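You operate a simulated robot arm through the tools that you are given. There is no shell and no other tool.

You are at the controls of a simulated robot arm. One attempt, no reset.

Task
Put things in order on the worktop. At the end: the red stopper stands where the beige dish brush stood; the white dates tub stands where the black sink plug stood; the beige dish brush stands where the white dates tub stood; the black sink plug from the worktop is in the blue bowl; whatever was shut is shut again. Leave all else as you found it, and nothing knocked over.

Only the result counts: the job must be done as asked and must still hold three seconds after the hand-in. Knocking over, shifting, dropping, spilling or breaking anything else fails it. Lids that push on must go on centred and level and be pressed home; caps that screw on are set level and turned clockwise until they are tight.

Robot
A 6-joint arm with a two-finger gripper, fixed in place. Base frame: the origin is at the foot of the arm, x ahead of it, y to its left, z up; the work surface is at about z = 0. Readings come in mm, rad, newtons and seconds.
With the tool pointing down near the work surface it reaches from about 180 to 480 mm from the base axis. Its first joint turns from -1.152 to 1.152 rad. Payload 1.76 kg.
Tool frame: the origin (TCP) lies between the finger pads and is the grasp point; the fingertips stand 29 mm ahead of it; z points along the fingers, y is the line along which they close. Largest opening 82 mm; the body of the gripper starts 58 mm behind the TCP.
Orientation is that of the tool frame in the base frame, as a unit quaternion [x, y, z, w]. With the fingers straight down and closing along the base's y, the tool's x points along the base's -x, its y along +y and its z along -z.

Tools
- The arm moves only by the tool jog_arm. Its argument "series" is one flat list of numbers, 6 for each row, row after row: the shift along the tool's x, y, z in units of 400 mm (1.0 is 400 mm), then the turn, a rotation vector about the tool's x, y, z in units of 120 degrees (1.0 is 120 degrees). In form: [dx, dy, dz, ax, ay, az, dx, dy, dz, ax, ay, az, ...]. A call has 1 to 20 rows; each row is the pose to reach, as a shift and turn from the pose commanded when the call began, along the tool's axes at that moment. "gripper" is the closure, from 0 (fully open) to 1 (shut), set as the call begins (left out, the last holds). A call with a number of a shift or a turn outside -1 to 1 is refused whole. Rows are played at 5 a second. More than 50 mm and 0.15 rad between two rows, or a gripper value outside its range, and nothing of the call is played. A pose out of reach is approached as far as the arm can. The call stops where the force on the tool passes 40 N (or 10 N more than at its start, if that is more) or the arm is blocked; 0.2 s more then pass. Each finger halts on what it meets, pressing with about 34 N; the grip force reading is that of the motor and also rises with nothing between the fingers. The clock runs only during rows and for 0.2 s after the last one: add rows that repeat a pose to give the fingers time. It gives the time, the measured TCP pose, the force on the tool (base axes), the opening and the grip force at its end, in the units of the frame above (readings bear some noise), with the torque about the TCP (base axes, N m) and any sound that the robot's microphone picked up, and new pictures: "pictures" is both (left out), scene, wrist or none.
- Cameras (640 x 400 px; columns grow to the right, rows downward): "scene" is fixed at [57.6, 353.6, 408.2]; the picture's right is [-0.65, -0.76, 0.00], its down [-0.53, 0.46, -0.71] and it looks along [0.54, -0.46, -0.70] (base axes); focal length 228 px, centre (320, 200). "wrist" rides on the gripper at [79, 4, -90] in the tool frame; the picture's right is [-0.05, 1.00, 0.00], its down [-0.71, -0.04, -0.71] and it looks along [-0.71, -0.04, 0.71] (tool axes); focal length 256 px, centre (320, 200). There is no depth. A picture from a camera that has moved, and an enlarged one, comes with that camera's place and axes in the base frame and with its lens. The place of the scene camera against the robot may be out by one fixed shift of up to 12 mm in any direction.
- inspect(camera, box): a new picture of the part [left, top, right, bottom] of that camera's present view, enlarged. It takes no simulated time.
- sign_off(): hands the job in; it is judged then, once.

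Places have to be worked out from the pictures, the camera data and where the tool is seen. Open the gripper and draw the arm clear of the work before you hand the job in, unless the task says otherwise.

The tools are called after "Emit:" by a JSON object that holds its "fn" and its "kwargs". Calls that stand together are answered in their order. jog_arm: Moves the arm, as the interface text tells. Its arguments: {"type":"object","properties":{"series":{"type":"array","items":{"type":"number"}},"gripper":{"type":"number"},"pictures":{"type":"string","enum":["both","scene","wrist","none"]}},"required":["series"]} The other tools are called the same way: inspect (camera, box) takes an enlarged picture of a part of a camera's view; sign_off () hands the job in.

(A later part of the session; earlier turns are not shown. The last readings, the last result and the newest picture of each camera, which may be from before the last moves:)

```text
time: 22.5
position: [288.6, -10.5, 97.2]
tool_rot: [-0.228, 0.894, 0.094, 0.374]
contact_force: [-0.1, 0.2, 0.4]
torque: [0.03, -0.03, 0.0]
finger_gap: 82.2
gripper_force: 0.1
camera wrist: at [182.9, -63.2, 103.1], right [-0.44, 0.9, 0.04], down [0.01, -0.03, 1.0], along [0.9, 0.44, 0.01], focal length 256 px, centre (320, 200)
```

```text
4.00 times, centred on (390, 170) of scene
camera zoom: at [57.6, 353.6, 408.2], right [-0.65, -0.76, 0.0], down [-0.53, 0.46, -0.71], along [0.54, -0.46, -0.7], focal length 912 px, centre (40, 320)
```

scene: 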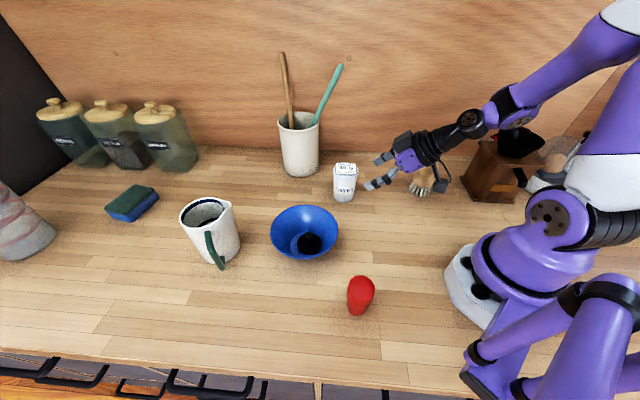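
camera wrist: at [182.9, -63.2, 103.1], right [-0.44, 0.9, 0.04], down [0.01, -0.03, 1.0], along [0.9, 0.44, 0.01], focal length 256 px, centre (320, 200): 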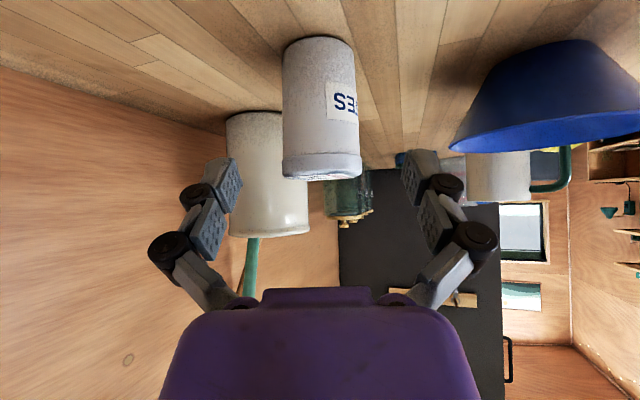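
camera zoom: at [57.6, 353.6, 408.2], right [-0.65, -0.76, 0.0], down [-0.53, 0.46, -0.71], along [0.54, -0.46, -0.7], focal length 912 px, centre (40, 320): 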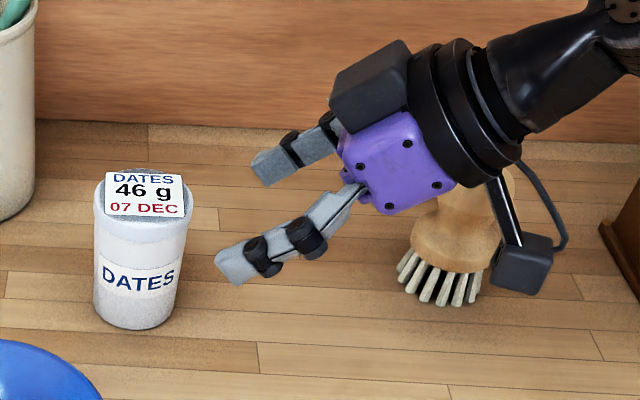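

The tub is centred in the finger plane at about (350,21.7), and its lid spans z≈76–92. I approach along the tool axis to TCP z≈35, where the fingers will surround the body well below the lid.

Emit:
{"fn": "jog_arm", "kwargs": {"series": [0, -0.0005, 0.044, 0, 0, 0, 0, -0.001, 0.088, 0, 0, 0, 0, -0.0015, 0.132, 0, 0, 0, 0.0005, -0.002, 0.176, 0, 0, 0, 0.0005, -0.0025, 0.221, 0, 0, 0, 0.0005, -0.0025, 0.221, 0, 0, 0]}}

Emit:
{"fn": "inspect", "kwargs": {"camera": "scene", "box": [310, 130, 430, 210]}}

```text
time: 23.9
position: [344.9, 20.3, 34.6]
tool_rot: [-0.228, 0.894, 0.094, 0.373]
contact_force: [0.3, -0.1, 1.0]
torque: [0.0, 0.0, -0.03]
finger_gap: 82.0
gripper_force: 0.0
camera wrist: at [238.7, -33.6, 41.0], right [-0.44, 0.9, 0.04], down [0.01, -0.03, 1.0], along [0.9, 0.44, 0.01], focal length 256 px, centre (320, 200)
```

scene: 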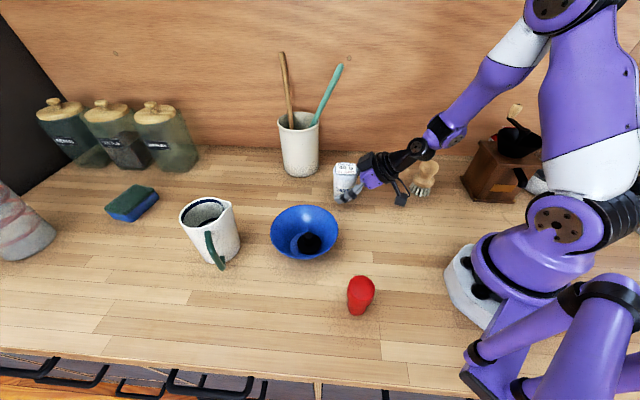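
wrist: 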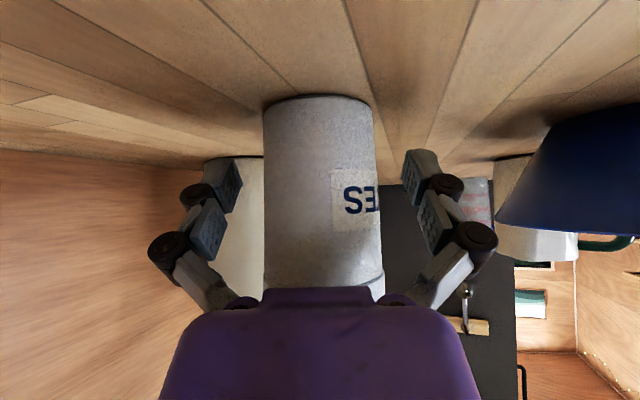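

```text
5.00 times, centred on (370, 170) of scene
camera zoom: at [57.6, 353.6, 408.2], right [-0.65, -0.76, 0.0], down [-0.53, 0.46, -0.71], along [0.54, -0.46, -0.7], focal length 1140 px, centre (70, 350)
```

zoom: 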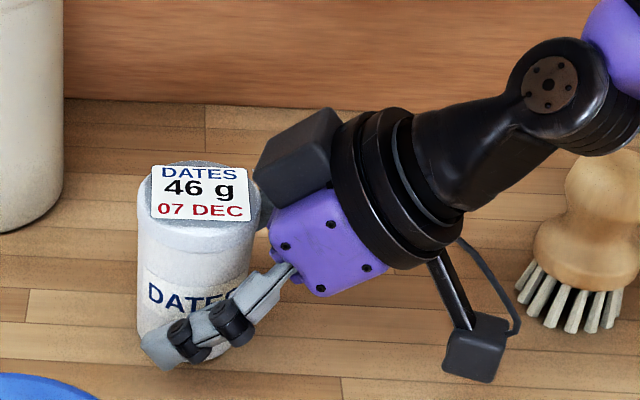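

The fingers surround the body at mid-height, centred, with no contact. I close the gripper.

Emit:
{"fn": "jog_arm", "kwargs": {"series": [0, 0, 0, 0, 0, 0, 0, 0, 0, 0, 0, 0, 0, 0, 0, 0, 0, 0], "gripper": 1}}

Emit:
{"fn": "inspect", "kwargs": {"camera": "scene", "box": [310, 130, 430, 210]}}

```text
time: 24.7
position: [345.3, 20.1, 35.1]
tool_rot: [-0.228, 0.894, 0.094, 0.375]
contact_force: [0.7, -0.2, 12.1]
torque: [0.05, -0.15, 0.01]
finger_gap: 51.8
gripper_force: 34.2
camera wrist: at [239.1, -33.6, 41.4], right [-0.44, 0.9, 0.03], down [0.01, -0.03, 1.0], along [0.9, 0.44, 0.01], focal length 256 px, centre (320, 200)
```

scene: 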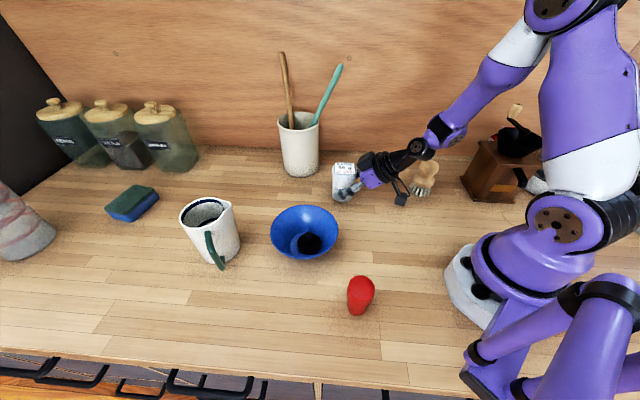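
wrist: 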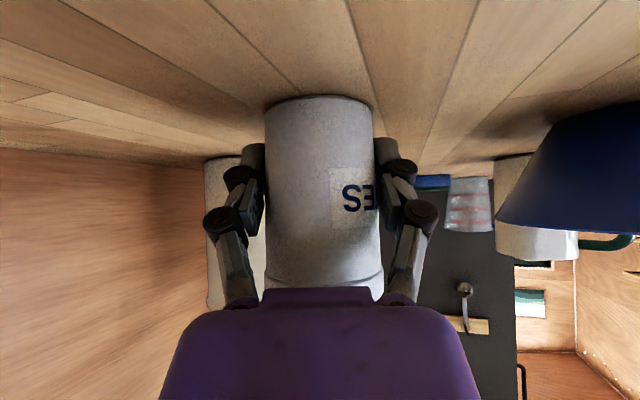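

```text
5.00 times, centred on (370, 170) of scene
camera zoom: at [57.6, 353.6, 408.2], right [-0.65, -0.76, 0.0], down [-0.53, 0.46, -0.71], along [0.54, -0.46, -0.7], focal length 1140 px, centre (70, 350)
```

zoom: 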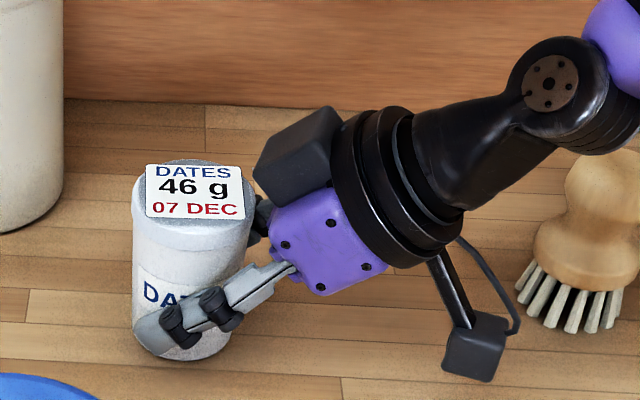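

The gripper holds the body at 51.8 mm with 34 N, below the lid. I lift about 70 mm straight up and check the hold.

Emit:
{"fn": "jog_arm", "kwargs": {"series": [-0.0178, 0, -0.0176, 0, 0, 0, -0.0445, 0, -0.0439, 0, 0, 0, -0.089, 0, -0.0878, 0, 0, 0, -0.1246, 0, -0.1229, 0, 0, 0, -0.1246, 0, -0.1229, 0, 0, 0]}}

Emit:
{"fn": "inspect", "kwargs": {"camera": "scene", "box": [290, 80, 450, 200]}}

```text
time: 25.9
position: [344.5, 18.6, 105.5]
tool_rot: [-0.228, 0.894, 0.094, 0.374]
contact_force: [0.1, 0.4, -1.5]
torque: [0.02, -0.01, -0.01]
finger_gap: 51.6
gripper_force: 34.3
camera wrist: at [238.8, -33.9, 111.5], right [-0.44, 0.9, 0.04], down [0.01, -0.03, 1.0], along [0.9, 0.44, 0.01], focal length 256 px, centre (320, 200)
```

scene: 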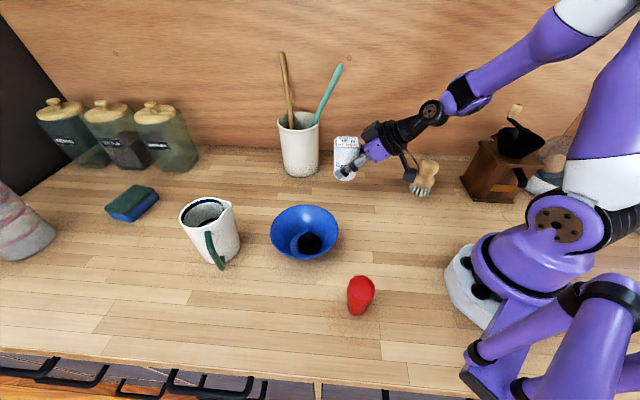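
wrist: 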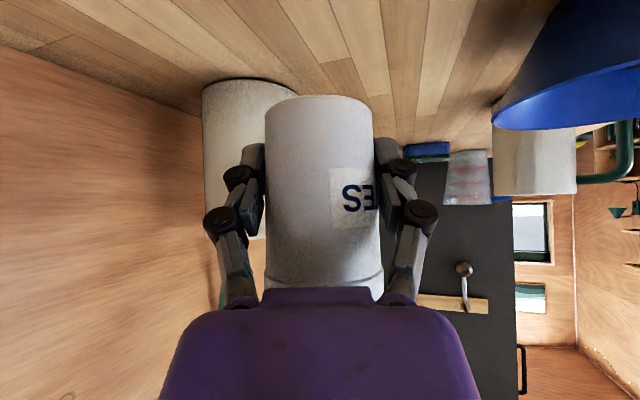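

```text
3.33 times, centred on (370, 140) of scene
camera zoom: at [57.6, 353.6, 408.2], right [-0.65, -0.76, 0.0], down [-0.53, 0.46, -0.71], along [0.54, -0.46, -0.7], focal length 760 px, centre (153, 400)
```

zoom: 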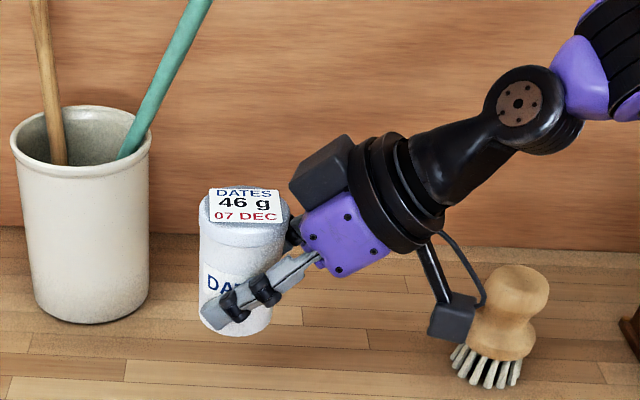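

The tub hangs upright and firm. I enlarge the wrist view to work out exactly where the tub axis sits relative to the TCP.

Emit:
{"fn": "inspect", "kwargs": {"camera": "wrist", "box": [230, 80, 410, 200]}}

```text
3.33 times, centred on (320, 140) of wrist
camera zoom: at [238.8, -33.9, 111.5], right [-0.44, 0.9, 0.04], down [0.01, -0.03, 1.0], along [0.9, 0.44, 0.01], focal length 853 px, centre (320, 400)
```

zoom: 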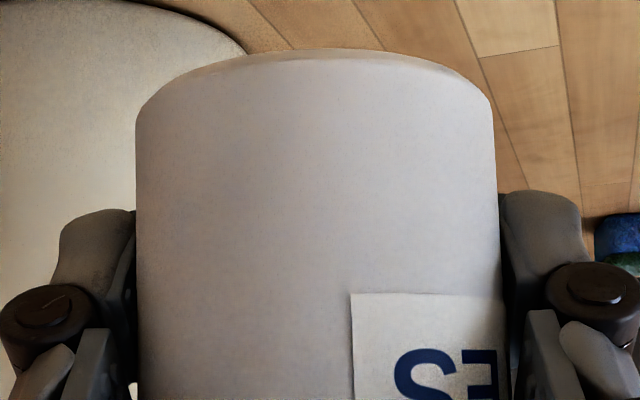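

The tub axis is about 6.5 mm ahead of the TCP and centred. I carry it at constant height to above the plug's old spot (461.8,163.3).

Emit:
{"fn": "jog_arm", "kwargs": {"series": [-0.0416, 0.0253, 0.0421, 0, 0, 0, -0.0832, 0.0507, 0.0843, 0, 0, 0, -0.1248, 0.076, 0.1264, 0, 0, 0, -0.1664, 0.1013, 0.1686, 0, 0, 0, -0.208, 0.1266, 0.2107, 0, 0, 0, -0.2496, 0.152, 0.2529, 0, 0, 0, -0.2912, 0.1773, 0.295, 0, 0, 0, -0.2912, 0.1773, 0.295, 0, 0, 0]}}

Emit:
{"fn": "inspect", "kwargs": {"camera": "scene", "box": [200, 70, 400, 240]}}

```text
time: 27.7
position: [456.1, 161.1, 104.7]
tool_rot: [-0.228, 0.894, 0.094, 0.374]
contact_force: [0.2, -0.5, -0.1]
torque: [0.01, 0.02, -0.01]
finger_gap: 51.8
gripper_force: 33.7
camera wrist: at [350.4, 107.9, 111.1], right [-0.44, 0.9, 0.04], down [0.01, -0.03, 1.0], along [0.9, 0.44, 0.0], focal length 256 px, centre (320, 200)
```

scene: 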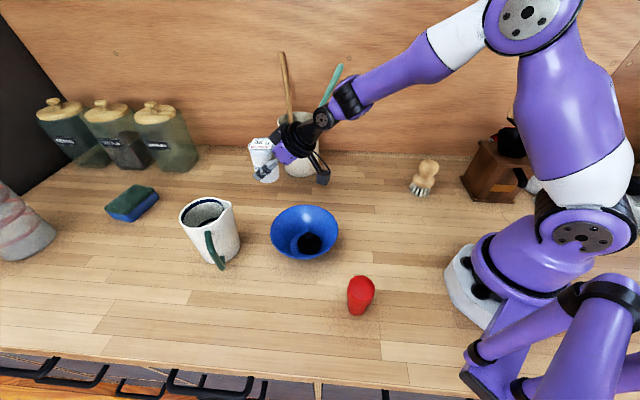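
wrist: 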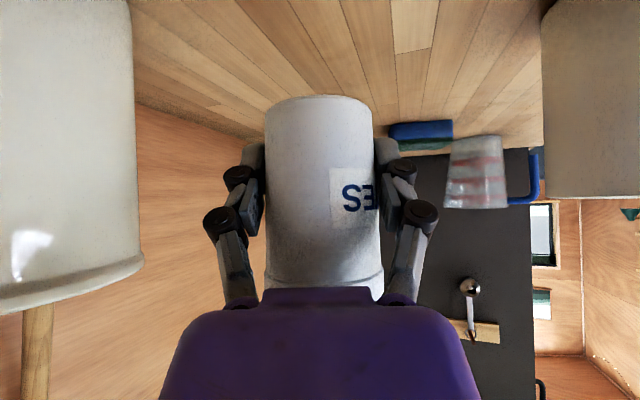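

```text
2.35 times, centred on (300, 155) of scene
camera zoom: at [57.6, 353.6, 408.2], right [-0.65, -0.76, 0.0], down [-0.53, 0.46, -0.71], along [0.54, -0.46, -0.7], focal length 536 px, centre (367, 306)
```

zoom: 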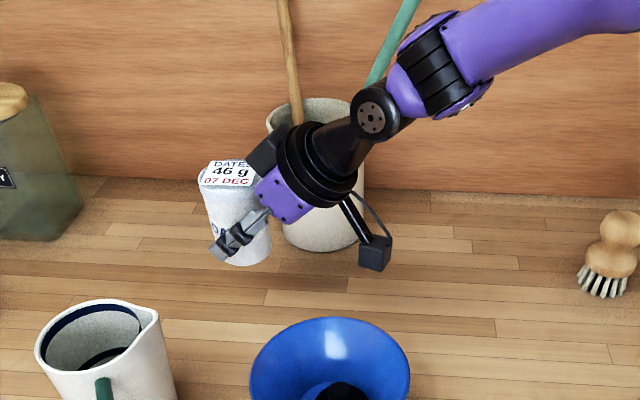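

The tub is above its target, clear of the crock and jug. I lower it 67 mm, to about 2–3 mm above the worktop.

Emit:
{"fn": "jog_arm", "kwargs": {"series": [0.0238, 0, 0.0235, 0, 0, 0, 0.0477, 0, 0.0471, 0, 0, 0, 0.0715, 0, 0.0706, 0, 0, 0, 0.0954, 0, 0.0942, 0, 0, 0, 0.1192, 0, 0.1177, 0, 0, 0, 0.1192, 0, 0.1177, 0, 0, 0]}}

Emit:
{"fn": "inspect", "kwargs": {"camera": "scene", "box": [220, 110, 340, 210]}}

```text
time: 29.1
position: [456.6, 160.8, 38.9]
tool_rot: [-0.229, 0.894, 0.094, 0.374]
contact_force: [0.5, 0.0, -1.1]
torque: [0.0, 0.03, -0.02]
finger_gap: 51.7
gripper_force: 34.0
camera wrist: at [350.3, 107.5, 43.9], right [-0.44, 0.9, 0.04], down [0.01, -0.03, 1.0], along [0.9, 0.44, 0.01], focal length 256 px, centre (320, 200)
```

scene: 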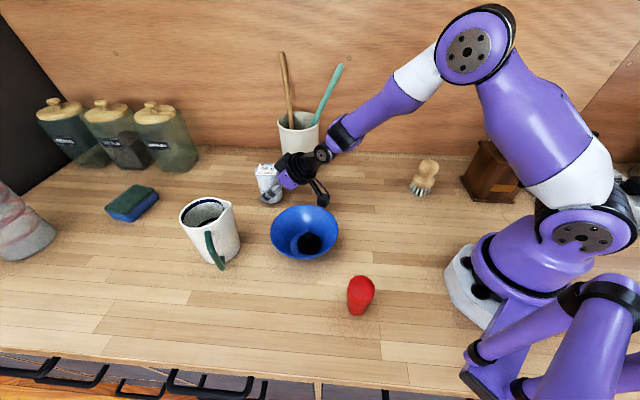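
wrist: 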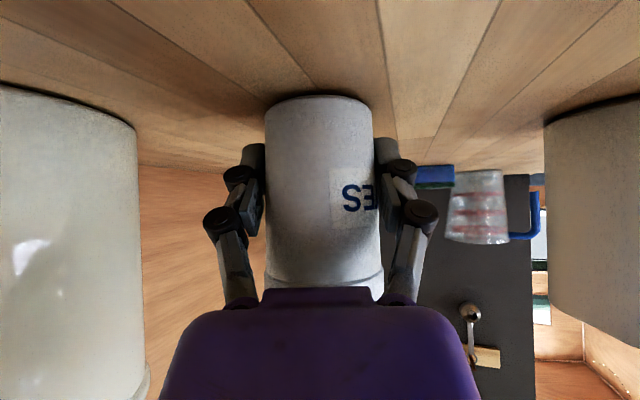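

```text
4.00 times, centred on (280, 160) of scene
camera zoom: at [57.6, 353.6, 408.2], right [-0.65, -0.76, 0.0], down [-0.53, 0.46, -0.71], along [0.54, -0.46, -0.7], focal length 912 px, centre (480, 360)
```

zoom: 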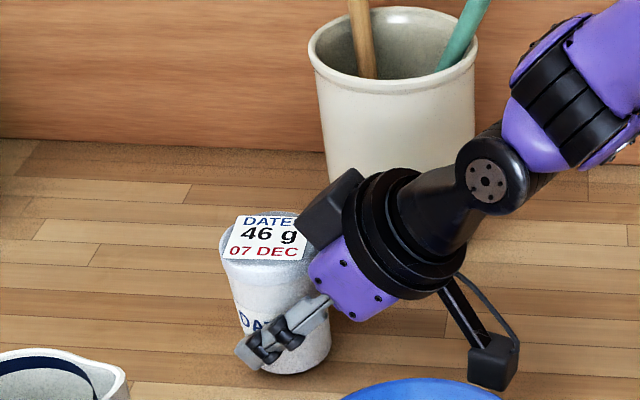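

The tub is a few mm above the worktop and level. I lower gently until it touches.

Emit:
{"fn": "jog_arm", "kwargs": {"series": [0.0018, 0, 0.0018, 0, 0, 0, 0.0036, 0, 0.0035, 0, 0, 0, 0.0053, 0, 0.0053, 0, 0, 0, 0.0053, 0, 0.0053, 0, 0, 0], "pictures": "none"}}

```text
time: 30.1
position: [457.9, 160.6, 36.4]
tool_rot: [-0.228, 0.894, 0.095, 0.375]
contact_force: [-2.5, -0.4, 11.1]
torque: [0.05, -0.02, 0.01]
finger_gap: 51.8
gripper_force: 34.1
```

The tub touches down (11 N up). I open the gripper and check that it stands.

Emit:
{"fn": "jog_arm", "kwargs": {"series": [0, 0, 0, 0, 0, 0, 0, 0, 0, 0, 0, 0, 0, 0, 0, 0, 0, 0], "gripper": 0}}

Emit:
{"fn": "inspect", "kwargs": {"camera": "scene", "box": [220, 110, 340, 210]}}

```text
time: 30.9
position: [455.7, 160.8, 34.8]
tool_rot: [-0.228, 0.894, 0.094, 0.374]
contact_force: [-0.6, -0.2, -0.4]
torque: [0.0, -0.01, -0.04]
finger_gap: 82.0
gripper_force: 0.1
camera wrist: at [350.2, 107.5, 40.8], right [-0.44, 0.9, 0.04], down [0.01, -0.03, 1.0], along [0.9, 0.44, 0.01], focal length 256 px, centre (320, 200)
```

scene: 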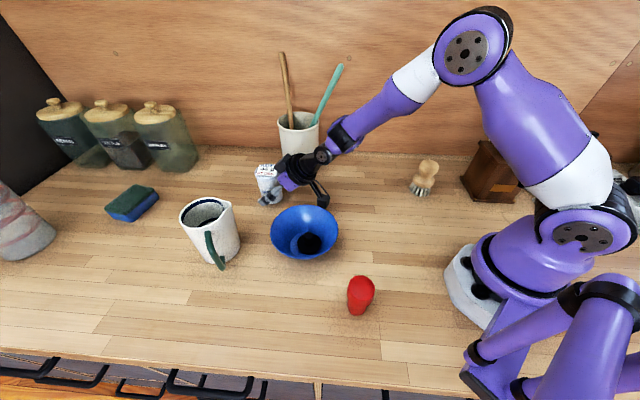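
wrist: 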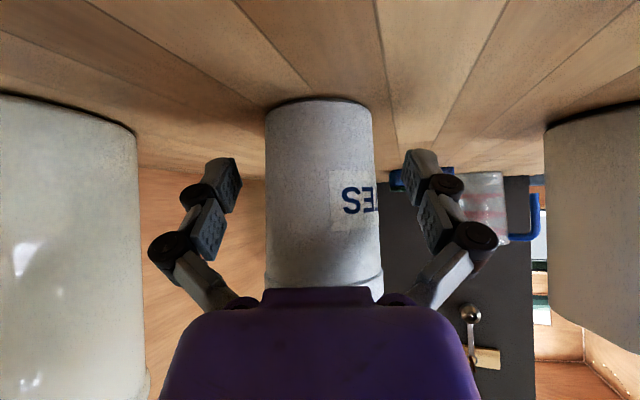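

```text
4.00 times, centred on (280, 160) of scene
camera zoom: at [57.6, 353.6, 408.2], right [-0.65, -0.76, 0.0], down [-0.53, 0.46, -0.71], along [0.54, -0.46, -0.7], focal length 912 px, centre (480, 360)
```

zoom: 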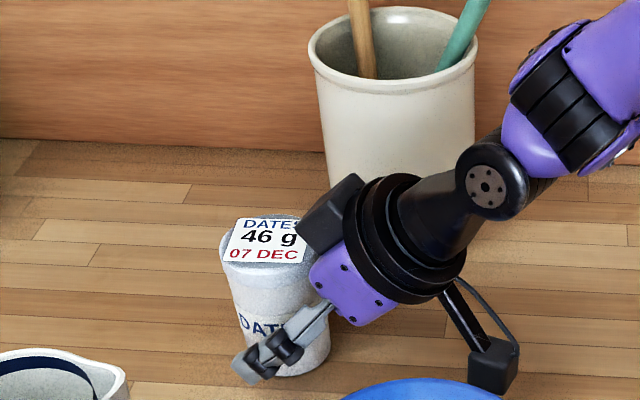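

The tub stands free with the fingers open either side. I back the gripper straight out along the tool axis by 110 mm.

Emit:
{"fn": "jog_arm", "kwargs": {"series": [0, 0, -0.03, 0, 0, 0, 0, 0, -0.07, 0, 0, 0, 0, 0, -0.12, 0, 0, 0, 0, 0, -0.17, 0, 0, 0, 0, 0, -0.22, 0, 0, 0, 0, 0, -0.275, 0, 0, 0, 0, 0, -0.275, 0, 0, 0]}}

Emit:
{"fn": "inspect", "kwargs": {"camera": "scene", "box": [220, 120, 400, 240]}}

Emit:
{"fn": "inspect", "kwargs": {"camera": "wrist", "box": [230, 20, 410, 200]}}

```text
time: 32.5
position: [387.3, 122.4, 111.2]
tool_rot: [-0.228, 0.894, 0.094, 0.375]
contact_force: [-0.1, 0.3, 0.2]
torque: [0.02, 0.01, -0.01]
finger_gap: 82.2
gripper_force: 0.1
camera wrist: at [280.7, 69.9, 118.3], right [-0.44, 0.9, 0.04], down [0.01, -0.03, 1.0], along [0.9, 0.44, 0.01], focal length 256 px, centre (320, 200)
```

scene: 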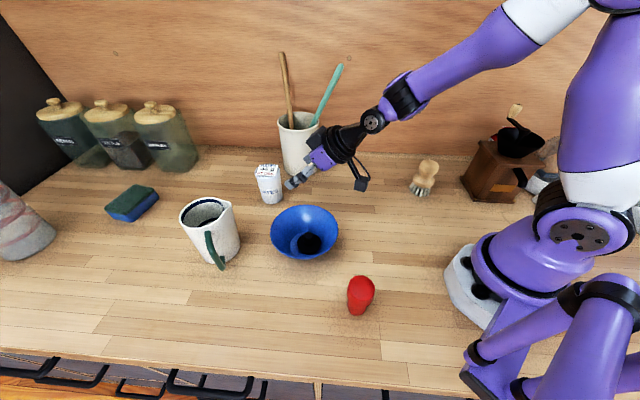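
wrist: 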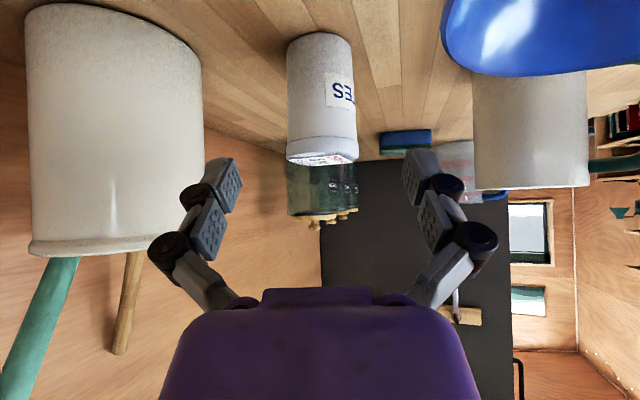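

```text
3.33 times, centred on (310, 180) of scene
camera zoom: at [57.6, 353.6, 408.2], right [-0.65, -0.76, 0.0], down [-0.53, 0.46, -0.71], along [0.54, -0.46, -0.7], focal length 760 px, centre (353, 267)
```

zoom: 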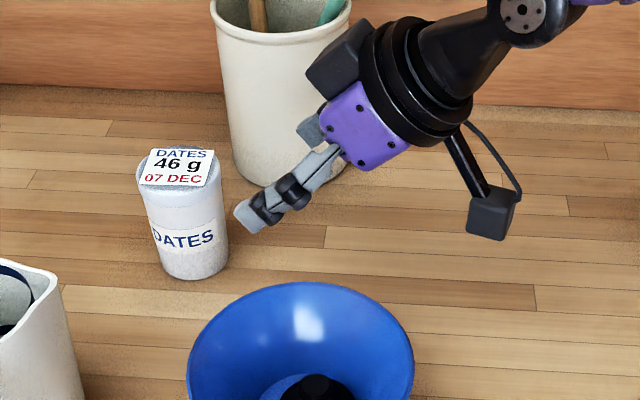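

```text
2.22 times, centred on (320, 110) of wrist
camera zoom: at [280.7, 69.9, 118.3], right [-0.44, 0.9, 0.04], down [0.01, -0.03, 1.0], along [0.9, 0.44, 0.01], focal length 569 px, centre (320, 400)
```

zoom: 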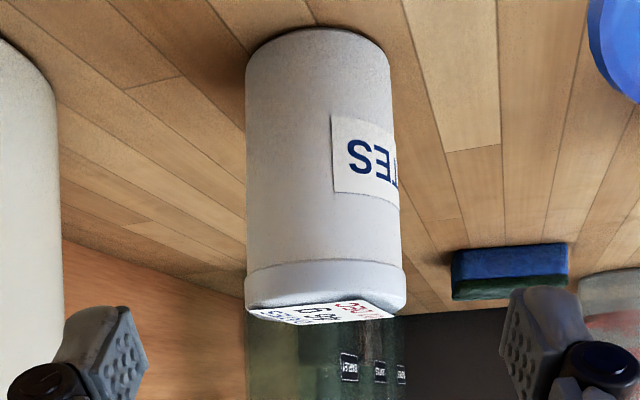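

The tub stands upright where the plug was, with its lid on. I zoom in on the scene view to compare its base position with the plug's earlier one.

Emit:
{"fn": "inspect", "kwargs": {"camera": "scene", "box": [240, 150, 304, 214]}}

```text
6.25 times, centred on (272, 182) of scene
camera zoom: at [57.6, 353.6, 408.2], right [-0.65, -0.76, 0.0], down [-0.53, 0.46, -0.71], along [0.54, -0.46, -0.7], focal length 1425 px, centre (620, 312)
```

zoom: 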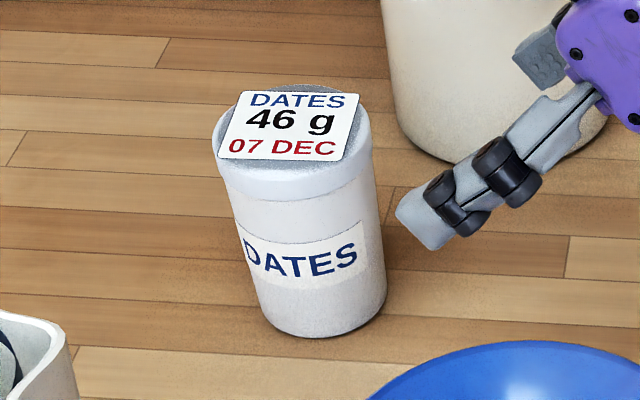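

The tub is within a few mm of the plug's old spot and stands firmly. I withdraw up and back while straightening the tool, on the way to look at the dish brush.

Emit:
{"fn": "jog_arm", "kwargs": {"series": [0.0076, -0.0053, -0.0546, 0, 0.0632, 0, 0.0152, -0.0107, -0.1092, 0, 0.1263, 0, 0.0228, -0.016, -0.1638, 0, 0.1895, 0, 0.0304, -0.0213, -0.2183, 0, 0.2527, 0, 0.038, -0.0267, -0.2729, 0, 0.3158, 0, 0.0456, -0.032, -0.3275, 0, 0.379, 0, 0.0456, -0.032, -0.3275, 0, 0.379, 0]}}

```text
time: 34.1
position: [300.1, 61.4, 191.2]
tool_rot: [-0.246, 0.969, -0.001, -0.002]
contact_force: [0.0, -0.5, 0.0]
torque: [0.03, 0.01, 0.0]
finger_gap: 82.1
gripper_force: 0.0
camera wrist: at [229.8, 27.6, 280.4], right [-0.43, 0.9, 0.0], down [0.64, 0.31, 0.7], along [0.64, 0.3, -0.71], focal length 256 px, centre (320, 200)
```

scene: 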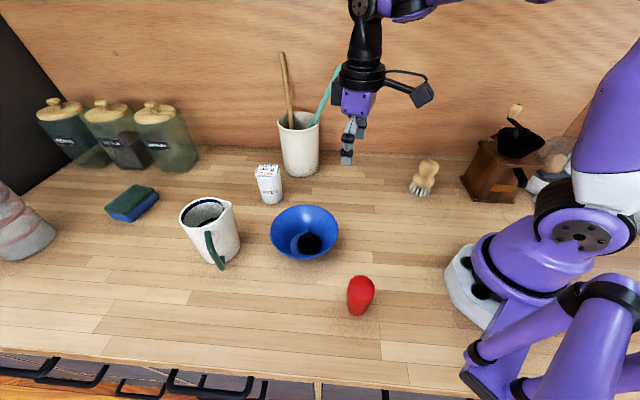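
wrist: 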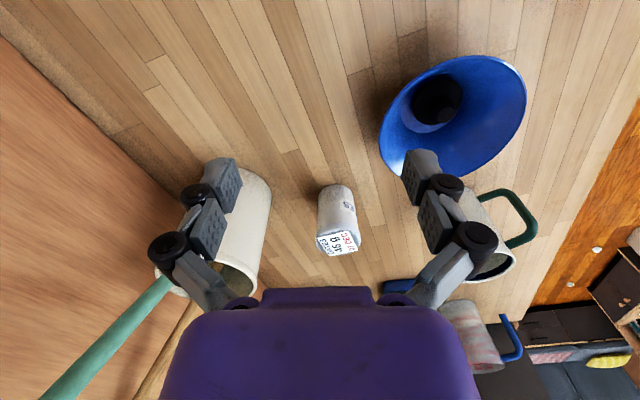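

Now I swing over toward the dish brush, yawing to ψ≈-0.57, to view it from above at z≈190.

Emit:
{"fn": "jog_arm", "kwargs": {"series": [0.0477, -0.0297, 0, 0, 0, 0.0566, 0.0955, -0.0594, 0, 0, 0, 0.1133, 0.1432, -0.0891, 0, 0, 0, 0.1699, 0.191, -0.1188, 0, 0, 0, 0.2265, 0.2387, -0.1485, 0, 0, 0, 0.2832, 0.2865, -0.1782, 0, 0, 0, 0.3398, 0.3342, -0.2079, 0, 0, 0, 0.3964, 0.382, -0.2376, 0, 0, 0, 0.4531, 0.4297, -0.2673, 0, 0, 0, 0.5097, 0.4297, -0.2673, 0, 0, 0, 0.5097]}}

Emit:
{"fn": "inspect", "kwargs": {"camera": "wrist", "box": [240, 30, 400, 170]}}

```text
time: 36.3
position: [201.2, -115.9, 190.6]
tool_rot: [0.282, 0.959, -0.002, 0.0]
contact_force: [-0.4, -0.7, -0.1]
torque: [-0.02, 0.03, 0.0]
finger_gap: 82.0
gripper_force: 0.0
camera wrist: at [137.4, -67.4, 280.8], right [0.58, 0.81, 0.0], down [0.57, -0.41, 0.71], along [0.57, -0.42, -0.71], focal length 256 px, centre (320, 200)
```

scene: 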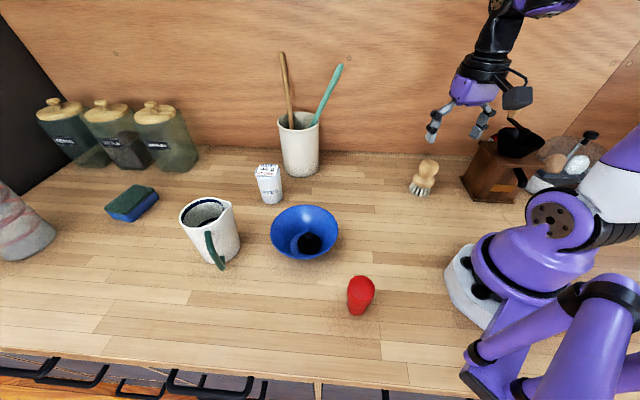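
wrist: 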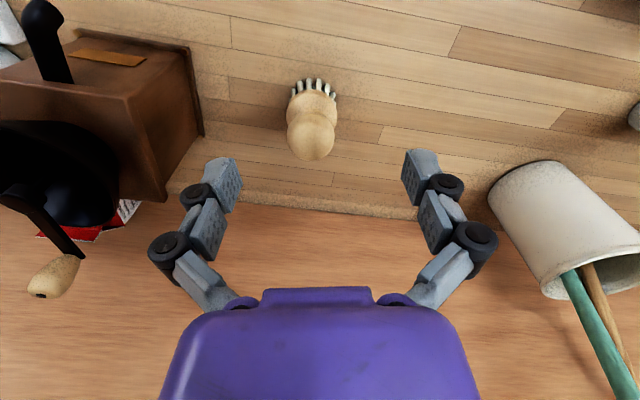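

```text
2.86 times, centred on (320, 100) of wrist
camera zoom: at [137.4, -67.4, 280.8], right [0.58, 0.81, 0.0], down [0.57, -0.41, 0.71], along [0.57, -0.42, -0.71], focal length 731 px, centre (320, 486)
```

zoom: 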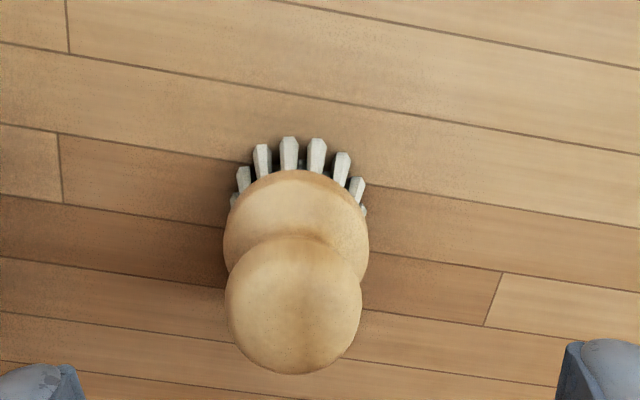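

The brush's knob is near (235,-149) with its centre at z≈65. I move directly above it for a second view to triangulate.

Emit:
{"fn": "jog_arm", "kwargs": {"series": [-0.038, -0.0083, 0.033, 0, 0, 0, -0.076, -0.0165, 0.067, 0, 0, 0, -0.114, -0.0248, 0.1, 0, 0, 0, -0.114, -0.0248, 0.1, 0, 0, 0]}}

Emit:
{"fn": "inspect", "kwargs": {"camera": "wrist", "box": [220, 30, 420, 170]}}

Emit:
{"fn": "inspect", "kwargs": {"camera": "scene", "box": [380, 120, 480, 210]}}

```text
time: 37.3
position: [233.4, -147.5, 151.7]
tool_rot: [0.281, 0.96, -0.002, 0.0]
contact_force: [0.8, -0.6, -0.6]
torque: [0.0, -0.03, -0.02]
finger_gap: 82.0
gripper_force: 0.1
camera wrist: at [170.6, -100.6, 241.4], right [0.58, 0.81, 0.0], down [0.58, -0.41, 0.71], along [0.57, -0.41, -0.71], focal length 256 px, centre (320, 200)
```

scene: 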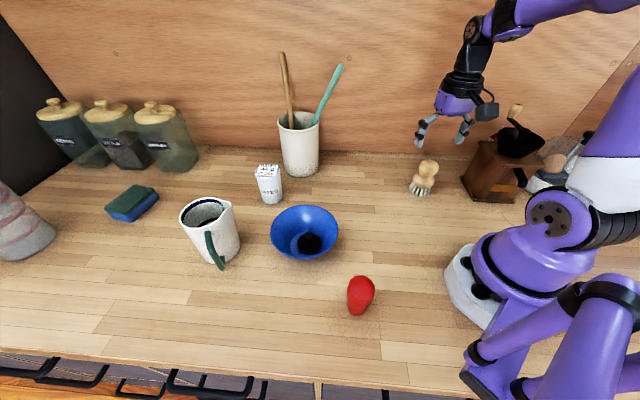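
wrist: 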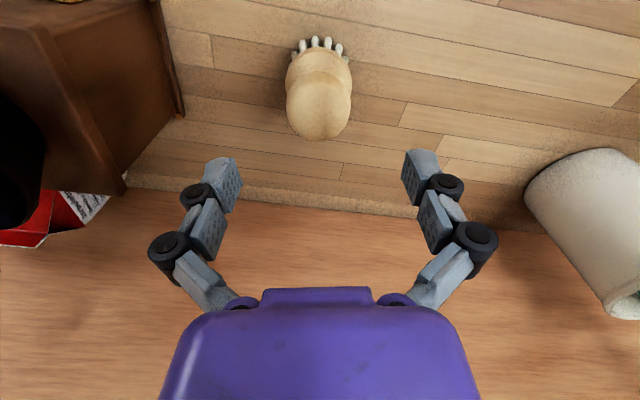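

```text
2.86 times, centred on (320, 100) of wrist
camera zoom: at [170.6, -100.6, 241.4], right [0.58, 0.81, 0.0], down [0.58, -0.41, 0.71], along [0.57, -0.41, -0.71], focal length 731 px, centre (320, 486)
```

zoom: 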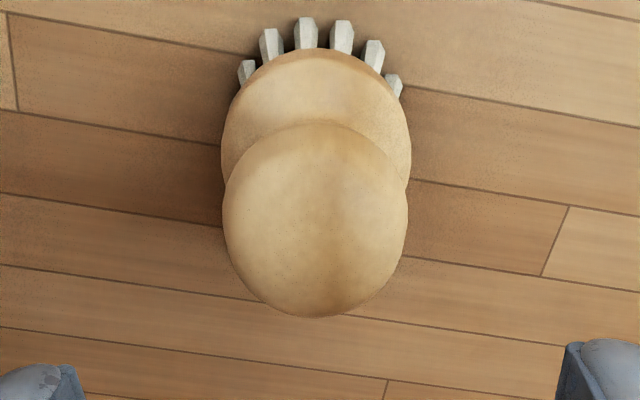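

```text
4.44 times, centred on (430, 165) of scene
camera zoom: at [57.6, 353.6, 408.2], right [-0.65, -0.76, 0.0], down [-0.53, 0.46, -0.71], along [0.54, -0.46, -0.7], focal length 1013 px, centre (-169, 356)
```

zoom: 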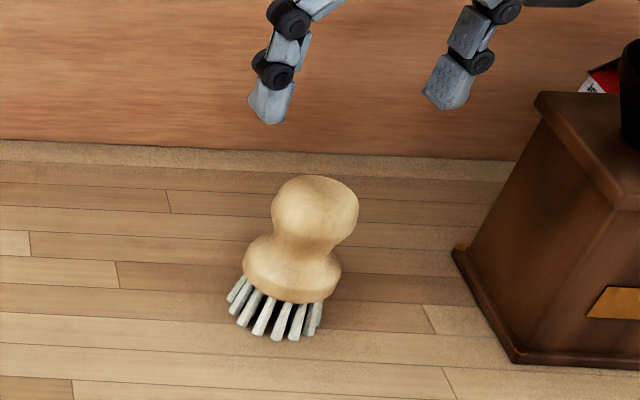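

The brush axis is at about (234.5,-149). The knob is about 46 mm wide and centred at z≈70, and the collar is about 58 mm wide at z≈33. I lower so the pads straddle the knob with the tips above the collar (TCP z≈79).

Emit:
{"fn": "jog_arm", "kwargs": {"series": [-0.001, -0.0005, 0.045, 0, 0, 0, -0.002, -0.001, 0.09, 0, 0, 0, -0.003, -0.0014, 0.136, 0, 0, 0, -0.0038, -0.0018, 0.1818, 0, 0, 0, -0.0038, -0.0018, 0.1818, 0, 0, 0]}}

Emit:
{"fn": "inspect", "kwargs": {"camera": "wrist", "box": [140, 60, 500, 310]}}

Emit:
{"fn": "inspect", "kwargs": {"camera": "scene", "box": [380, 120, 480, 210]}}

```text
time: 38.5
position: [234.9, -148.6, 79.1]
tool_rot: [0.281, 0.96, -0.002, 0.001]
contact_force: [0.3, -0.7, -0.3]
torque: [0.01, -0.01, -0.01]
finger_gap: 81.9
gripper_force: 0.0
camera wrist: at [171.4, -102.3, 168.0], right [0.58, 0.81, 0.0], down [0.58, -0.41, 0.71], along [0.57, -0.41, -0.71], focal length 256 px, centre (320, 200)
```

scene: 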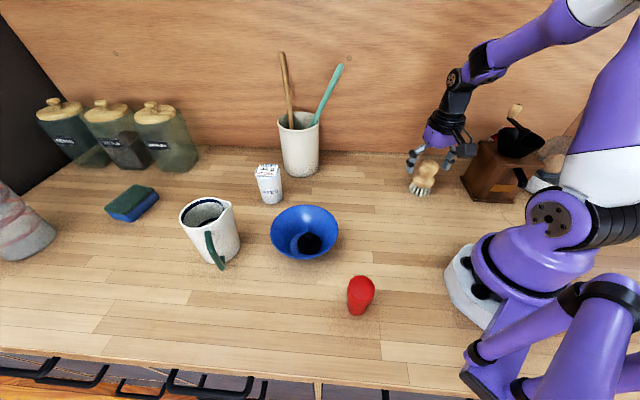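
wrist: 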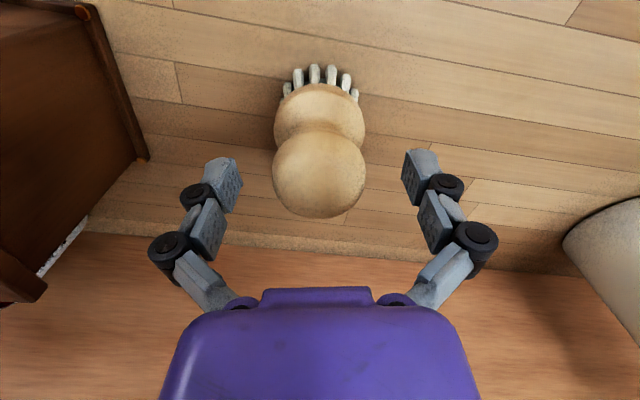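

```text
1.60 times, centred on (320, 185) of wrist
camera zoom: at [171.4, -102.3, 168.0], right [0.58, 0.81, 0.0], down [0.58, -0.41, 0.71], along [0.57, -0.41, -0.71], focal length 410 px, centre (320, 224)
```

zoom: 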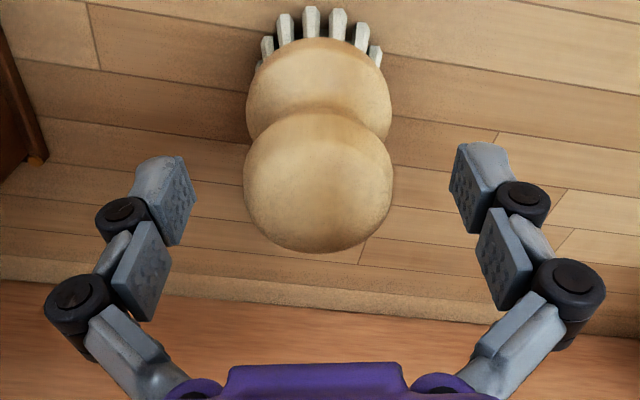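

```text
4.44 times, centred on (430, 165) of scene
camera zoom: at [57.6, 353.6, 408.2], right [-0.65, -0.76, 0.0], down [-0.53, 0.46, -0.71], along [0.54, -0.46, -0.7], focal length 1013 px, centre (-169, 356)
```

zoom: 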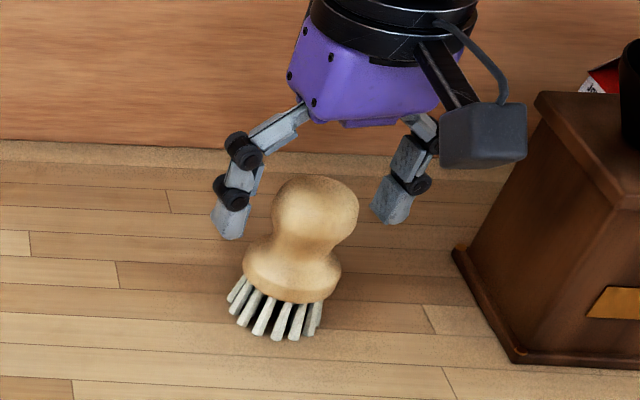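

The knob is centred between the pads and the tips are above the collar. I close on the knob.

Emit:
{"fn": "jog_arm", "kwargs": {"series": [0, 0, 0, 0, 0, 0, 0, 0, 0, 0, 0, 0, 0, 0, 0, 0, 0, 0], "gripper": 1}}

Emit:
{"fn": "inspect", "kwargs": {"camera": "scene", "box": [380, 120, 480, 210]}}

```text
time: 39.3
position: [235.4, -149.5, 79.5]
tool_rot: [0.28, 0.96, -0.002, 0.001]
contact_force: [-3.0, -3.0, 15.7]
torque: [-0.05, 0.04, 0.0]
finger_gap: 43.1
gripper_force: 34.0
camera wrist: at [171.6, -102.4, 168.4], right [0.58, 0.81, 0.0], down [0.57, -0.41, 0.71], along [0.57, -0.42, -0.7], focal length 256 px, centre (320, 200)
```

scene: 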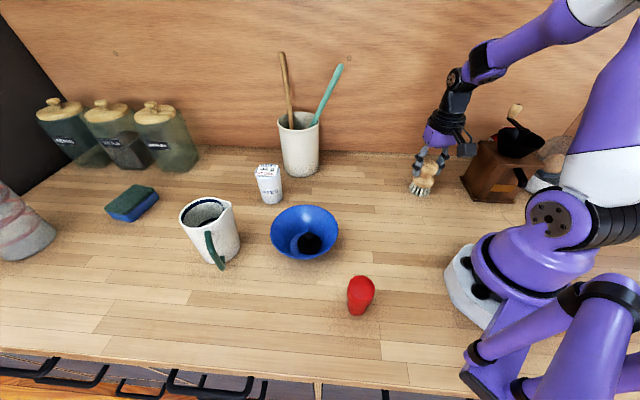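
wrist: 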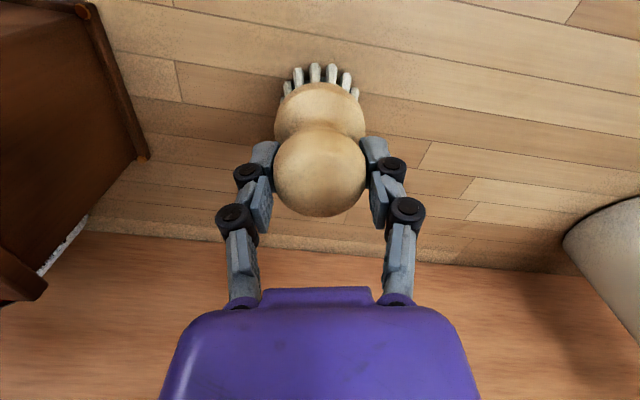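

```text
4.44 times, centred on (430, 165) of scene
camera zoom: at [57.6, 353.6, 408.1], right [-0.65, -0.76, 0.0], down [-0.53, 0.46, -0.71], along [0.54, -0.46, -0.7], focal length 1013 px, centre (-169, 356)
```

zoom: 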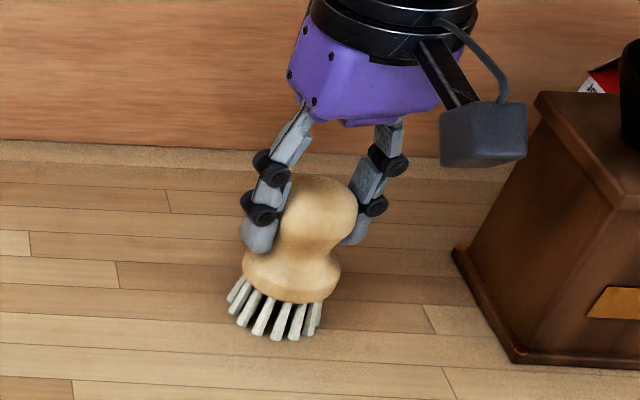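

The brush is gripped at 43 mm. I lift it about 65 mm and check the hold.

Emit:
{"fn": "jog_arm", "kwargs": {"series": [0, 0, -0.025, 0, 0, 0, 0, 0, -0.07, 0, 0, 0, 0, 0, -0.12, 0, 0, 0, 0, 0, -0.165, 0, 0, 0, 0, 0, -0.165, 0, 0, 0]}}

Emit:
{"fn": "inspect", "kwargs": {"camera": "scene", "box": [370, 80, 490, 210]}}

```text
time: 40.5
position: [234.8, -148.4, 145.1]
tool_rot: [0.28, 0.96, -0.002, -0.001]
contact_force: [0.2, -0.6, -0.2]
torque: [-0.03, 0.0, 0.01]
finger_gap: 42.4
gripper_force: 33.6
camera wrist: at [170.7, -101.7, 234.2], right [0.58, 0.81, 0.0], down [0.58, -0.41, 0.71], along [0.57, -0.41, -0.71], focal length 256 px, centre (320, 200)
```

scene: 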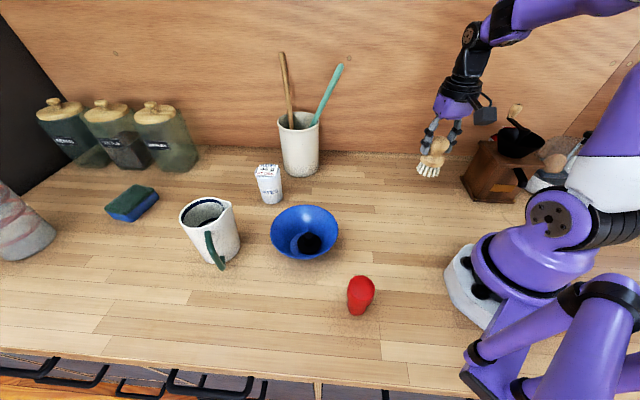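
wrist: 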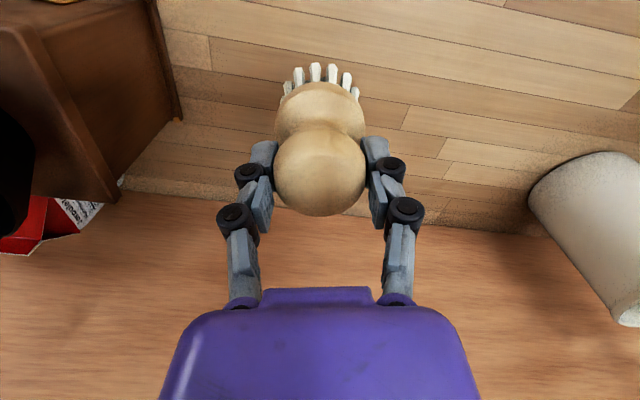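

```text
3.08 times, centred on (430, 145) of scene
camera zoom: at [57.6, 353.6, 408.2], right [-0.65, -0.76, 0.0], down [-0.53, 0.46, -0.71], along [0.54, -0.46, -0.7], focal length 702 px, centre (-18, 369)
```

zoom: 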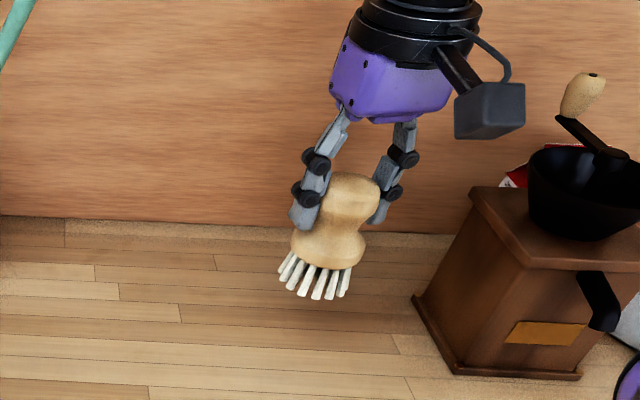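

The brush hangs straight in the grip. I carry it, without turning, to above the tub's original place (346.5,20.8).

Emit:
{"fn": "jog_arm", "kwargs": {"series": [-0.001, 0.0725, 0, 0, 0, 0, -0.002, 0.1449, 0, 0, 0, 0, -0.003, 0.2174, 0, 0, 0, 0, -0.004, 0.2899, 0, 0, 0, 0, -0.005, 0.3624, 0, 0, 0, 0, -0.006, 0.4348, 0, 0, 0, 0, -0.007, 0.5073, 0, 0, 0, 0, -0.007, 0.5073, 0, 0, 0, 0]}}

```text
time: 42.3
position: [347.6, 20.8, 143.7]
tool_rot: [0.28, 0.96, -0.002, 0.0]
contact_force: [-0.1, -0.8, -0.3]
torque: [-0.03, -0.03, -0.01]
finger_gap: 42.6
gripper_force: 34.5
camera wrist: at [284.0, 68.3, 233.3], right [0.58, 0.81, 0.0], down [0.58, -0.41, 0.71], along [0.57, -0.41, -0.71], focal length 256 px, centre (320, 200)
```

scene: 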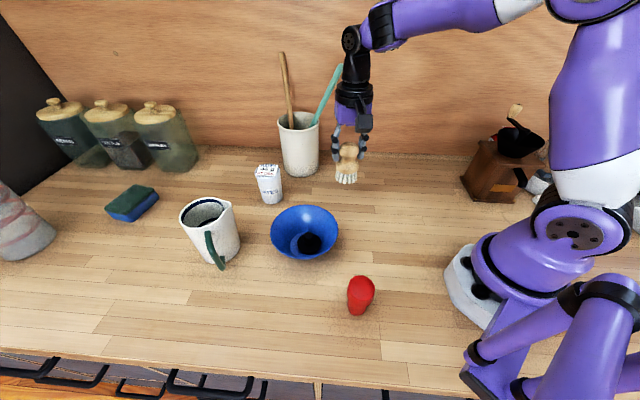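
wrist: 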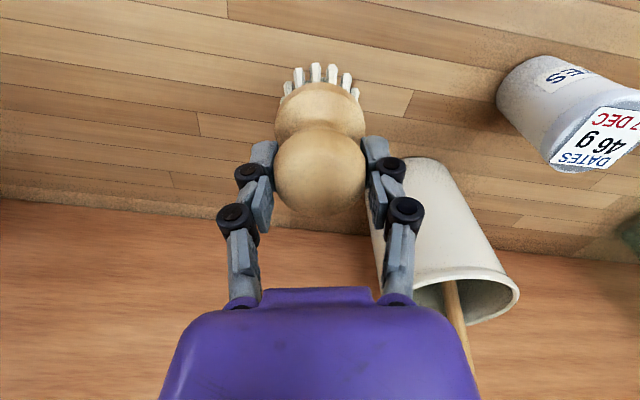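

It's in position over the spot. I lower it 62 mm to just above the worktop.

Emit:
{"fn": "jog_arm", "kwargs": {"series": [0.0005, -0.0003, 0.039, 0, 0, 0, 0.001, -0.0005, 0.078, 0, 0, 0, 0.0017, -0.001, 0.117, 0, 0, 0, 0.0017, -0.001, 0.155, 0, 0, 0, 0.0017, -0.001, 0.155, 0, 0, 0]}}

Emit:
{"fn": "inspect", "kwargs": {"camera": "scene", "box": [290, 110, 410, 220]}}

```text
time: 43.5
position: [345.0, 20.0, 82.6]
tool_rot: [0.28, 0.96, -0.002, 0.0]
contact_force: [-0.2, 0.7, -0.8]
torque: [0.01, 0.01, 0.01]
finger_gap: 42.6
gripper_force: 34.2
camera wrist: at [281.4, 66.8, 171.3], right [0.58, 0.81, 0.0], down [0.58, -0.41, 0.71], along [0.57, -0.41, -0.71], focal length 256 px, centre (320, 200)
```

scene: 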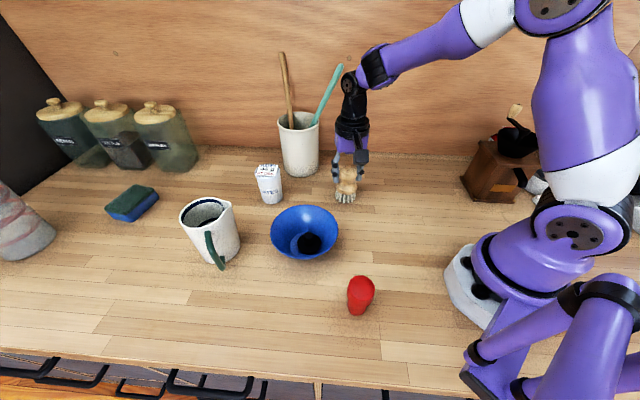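
wrist: 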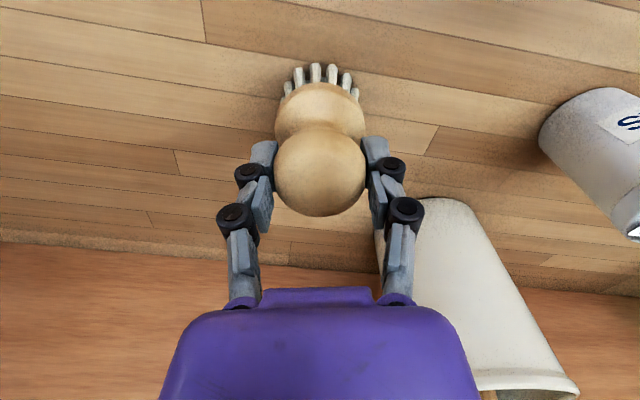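

```text
3.64 times, centred on (350, 165) of scene
camera zoom: at [57.6, 353.6, 408.2], right [-0.65, -0.76, 0.0], down [-0.53, 0.46, -0.71], along [0.54, -0.46, -0.7], focal length 829 px, centre (211, 327)
```

zoom: 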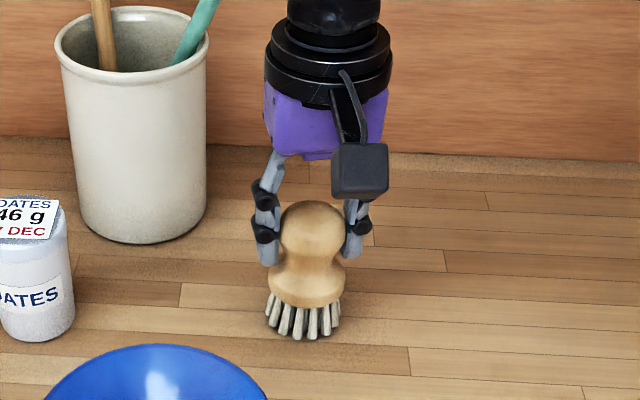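

The bristles are just above the worktop and in line with the tub's old base position. I lower the last few mm gently.

Emit:
{"fn": "jog_arm", "kwargs": {"series": [0, 0, 0.003, 0, 0, 0, 0, 0, 0.006, 0, 0, 0, 0, 0, 0.009, 0, 0, 0, 0, 0, 0.009, 0, 0, 0], "pictures": "none"}}

```text
time: 44.5
position: [345.7, 20.0, 78.2]
tool_rot: [0.281, 0.96, -0.001, 0.001]
contact_force: [-5.4, 0.0, 14.5]
torque: [0.07, 0.1, 0.01]
finger_gap: 43.7
gripper_force: 34.2
```

The brush has landed (14.5 N upward, at the same height as when it was gripped). I open the fingers.

Emit:
{"fn": "jog_arm", "kwargs": {"series": [0, 0, 0, 0, 0, 0, 0, 0, 0, 0, 0, 0, 0, 0, 0, 0, 0, 0], "gripper": 0}}

Emit:
{"fn": "inspect", "kwargs": {"camera": "scene", "box": [290, 110, 410, 220]}}

```text
time: 45.3
position: [346.0, 19.7, 78.4]
tool_rot: [0.28, 0.96, -0.002, 0.0]
contact_force: [0.4, -0.3, 0.3]
torque: [0.0, 0.05, 0.0]
finger_gap: 82.0
gripper_force: 0.0
camera wrist: at [281.6, 67.1, 167.9], right [0.58, 0.81, 0.0], down [0.58, -0.41, 0.71], along [0.57, -0.41, -0.71], focal length 256 px, centre (320, 200)
```

scene: 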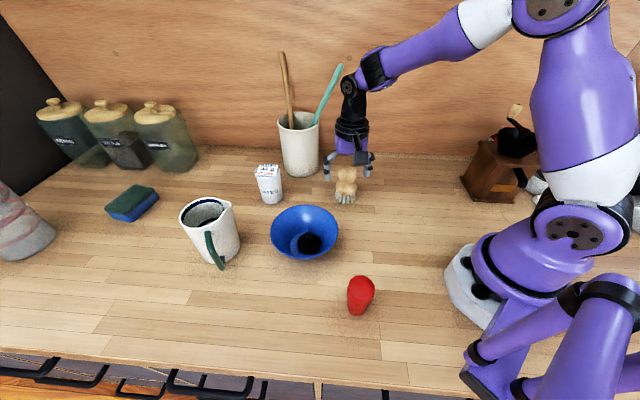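
wrist: 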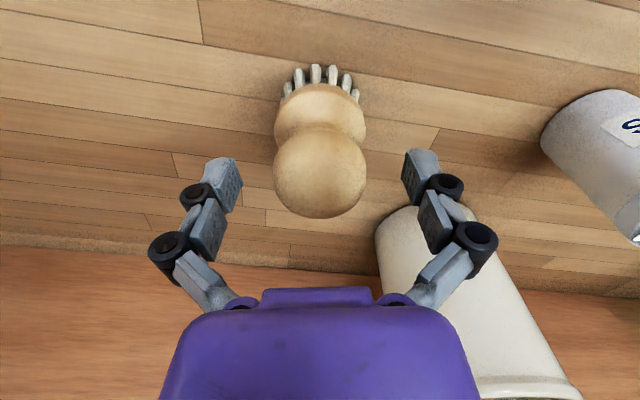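

```text
3.64 times, centred on (350, 165) of scene
camera zoom: at [57.6, 353.6, 408.2], right [-0.65, -0.76, 0.0], down [-0.53, 0.46, -0.71], along [0.54, -0.46, -0.7], focal length 829 px, centre (211, 327)
```

zoom: 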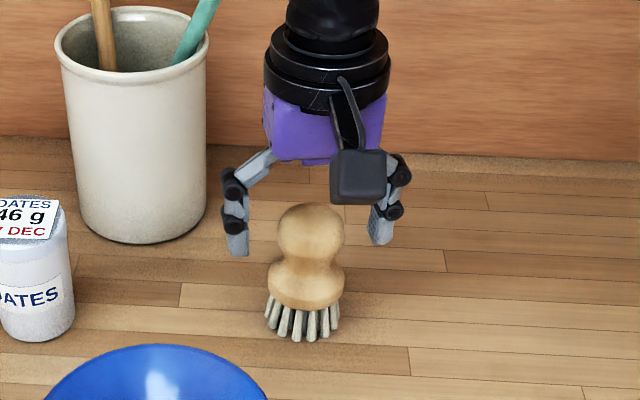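

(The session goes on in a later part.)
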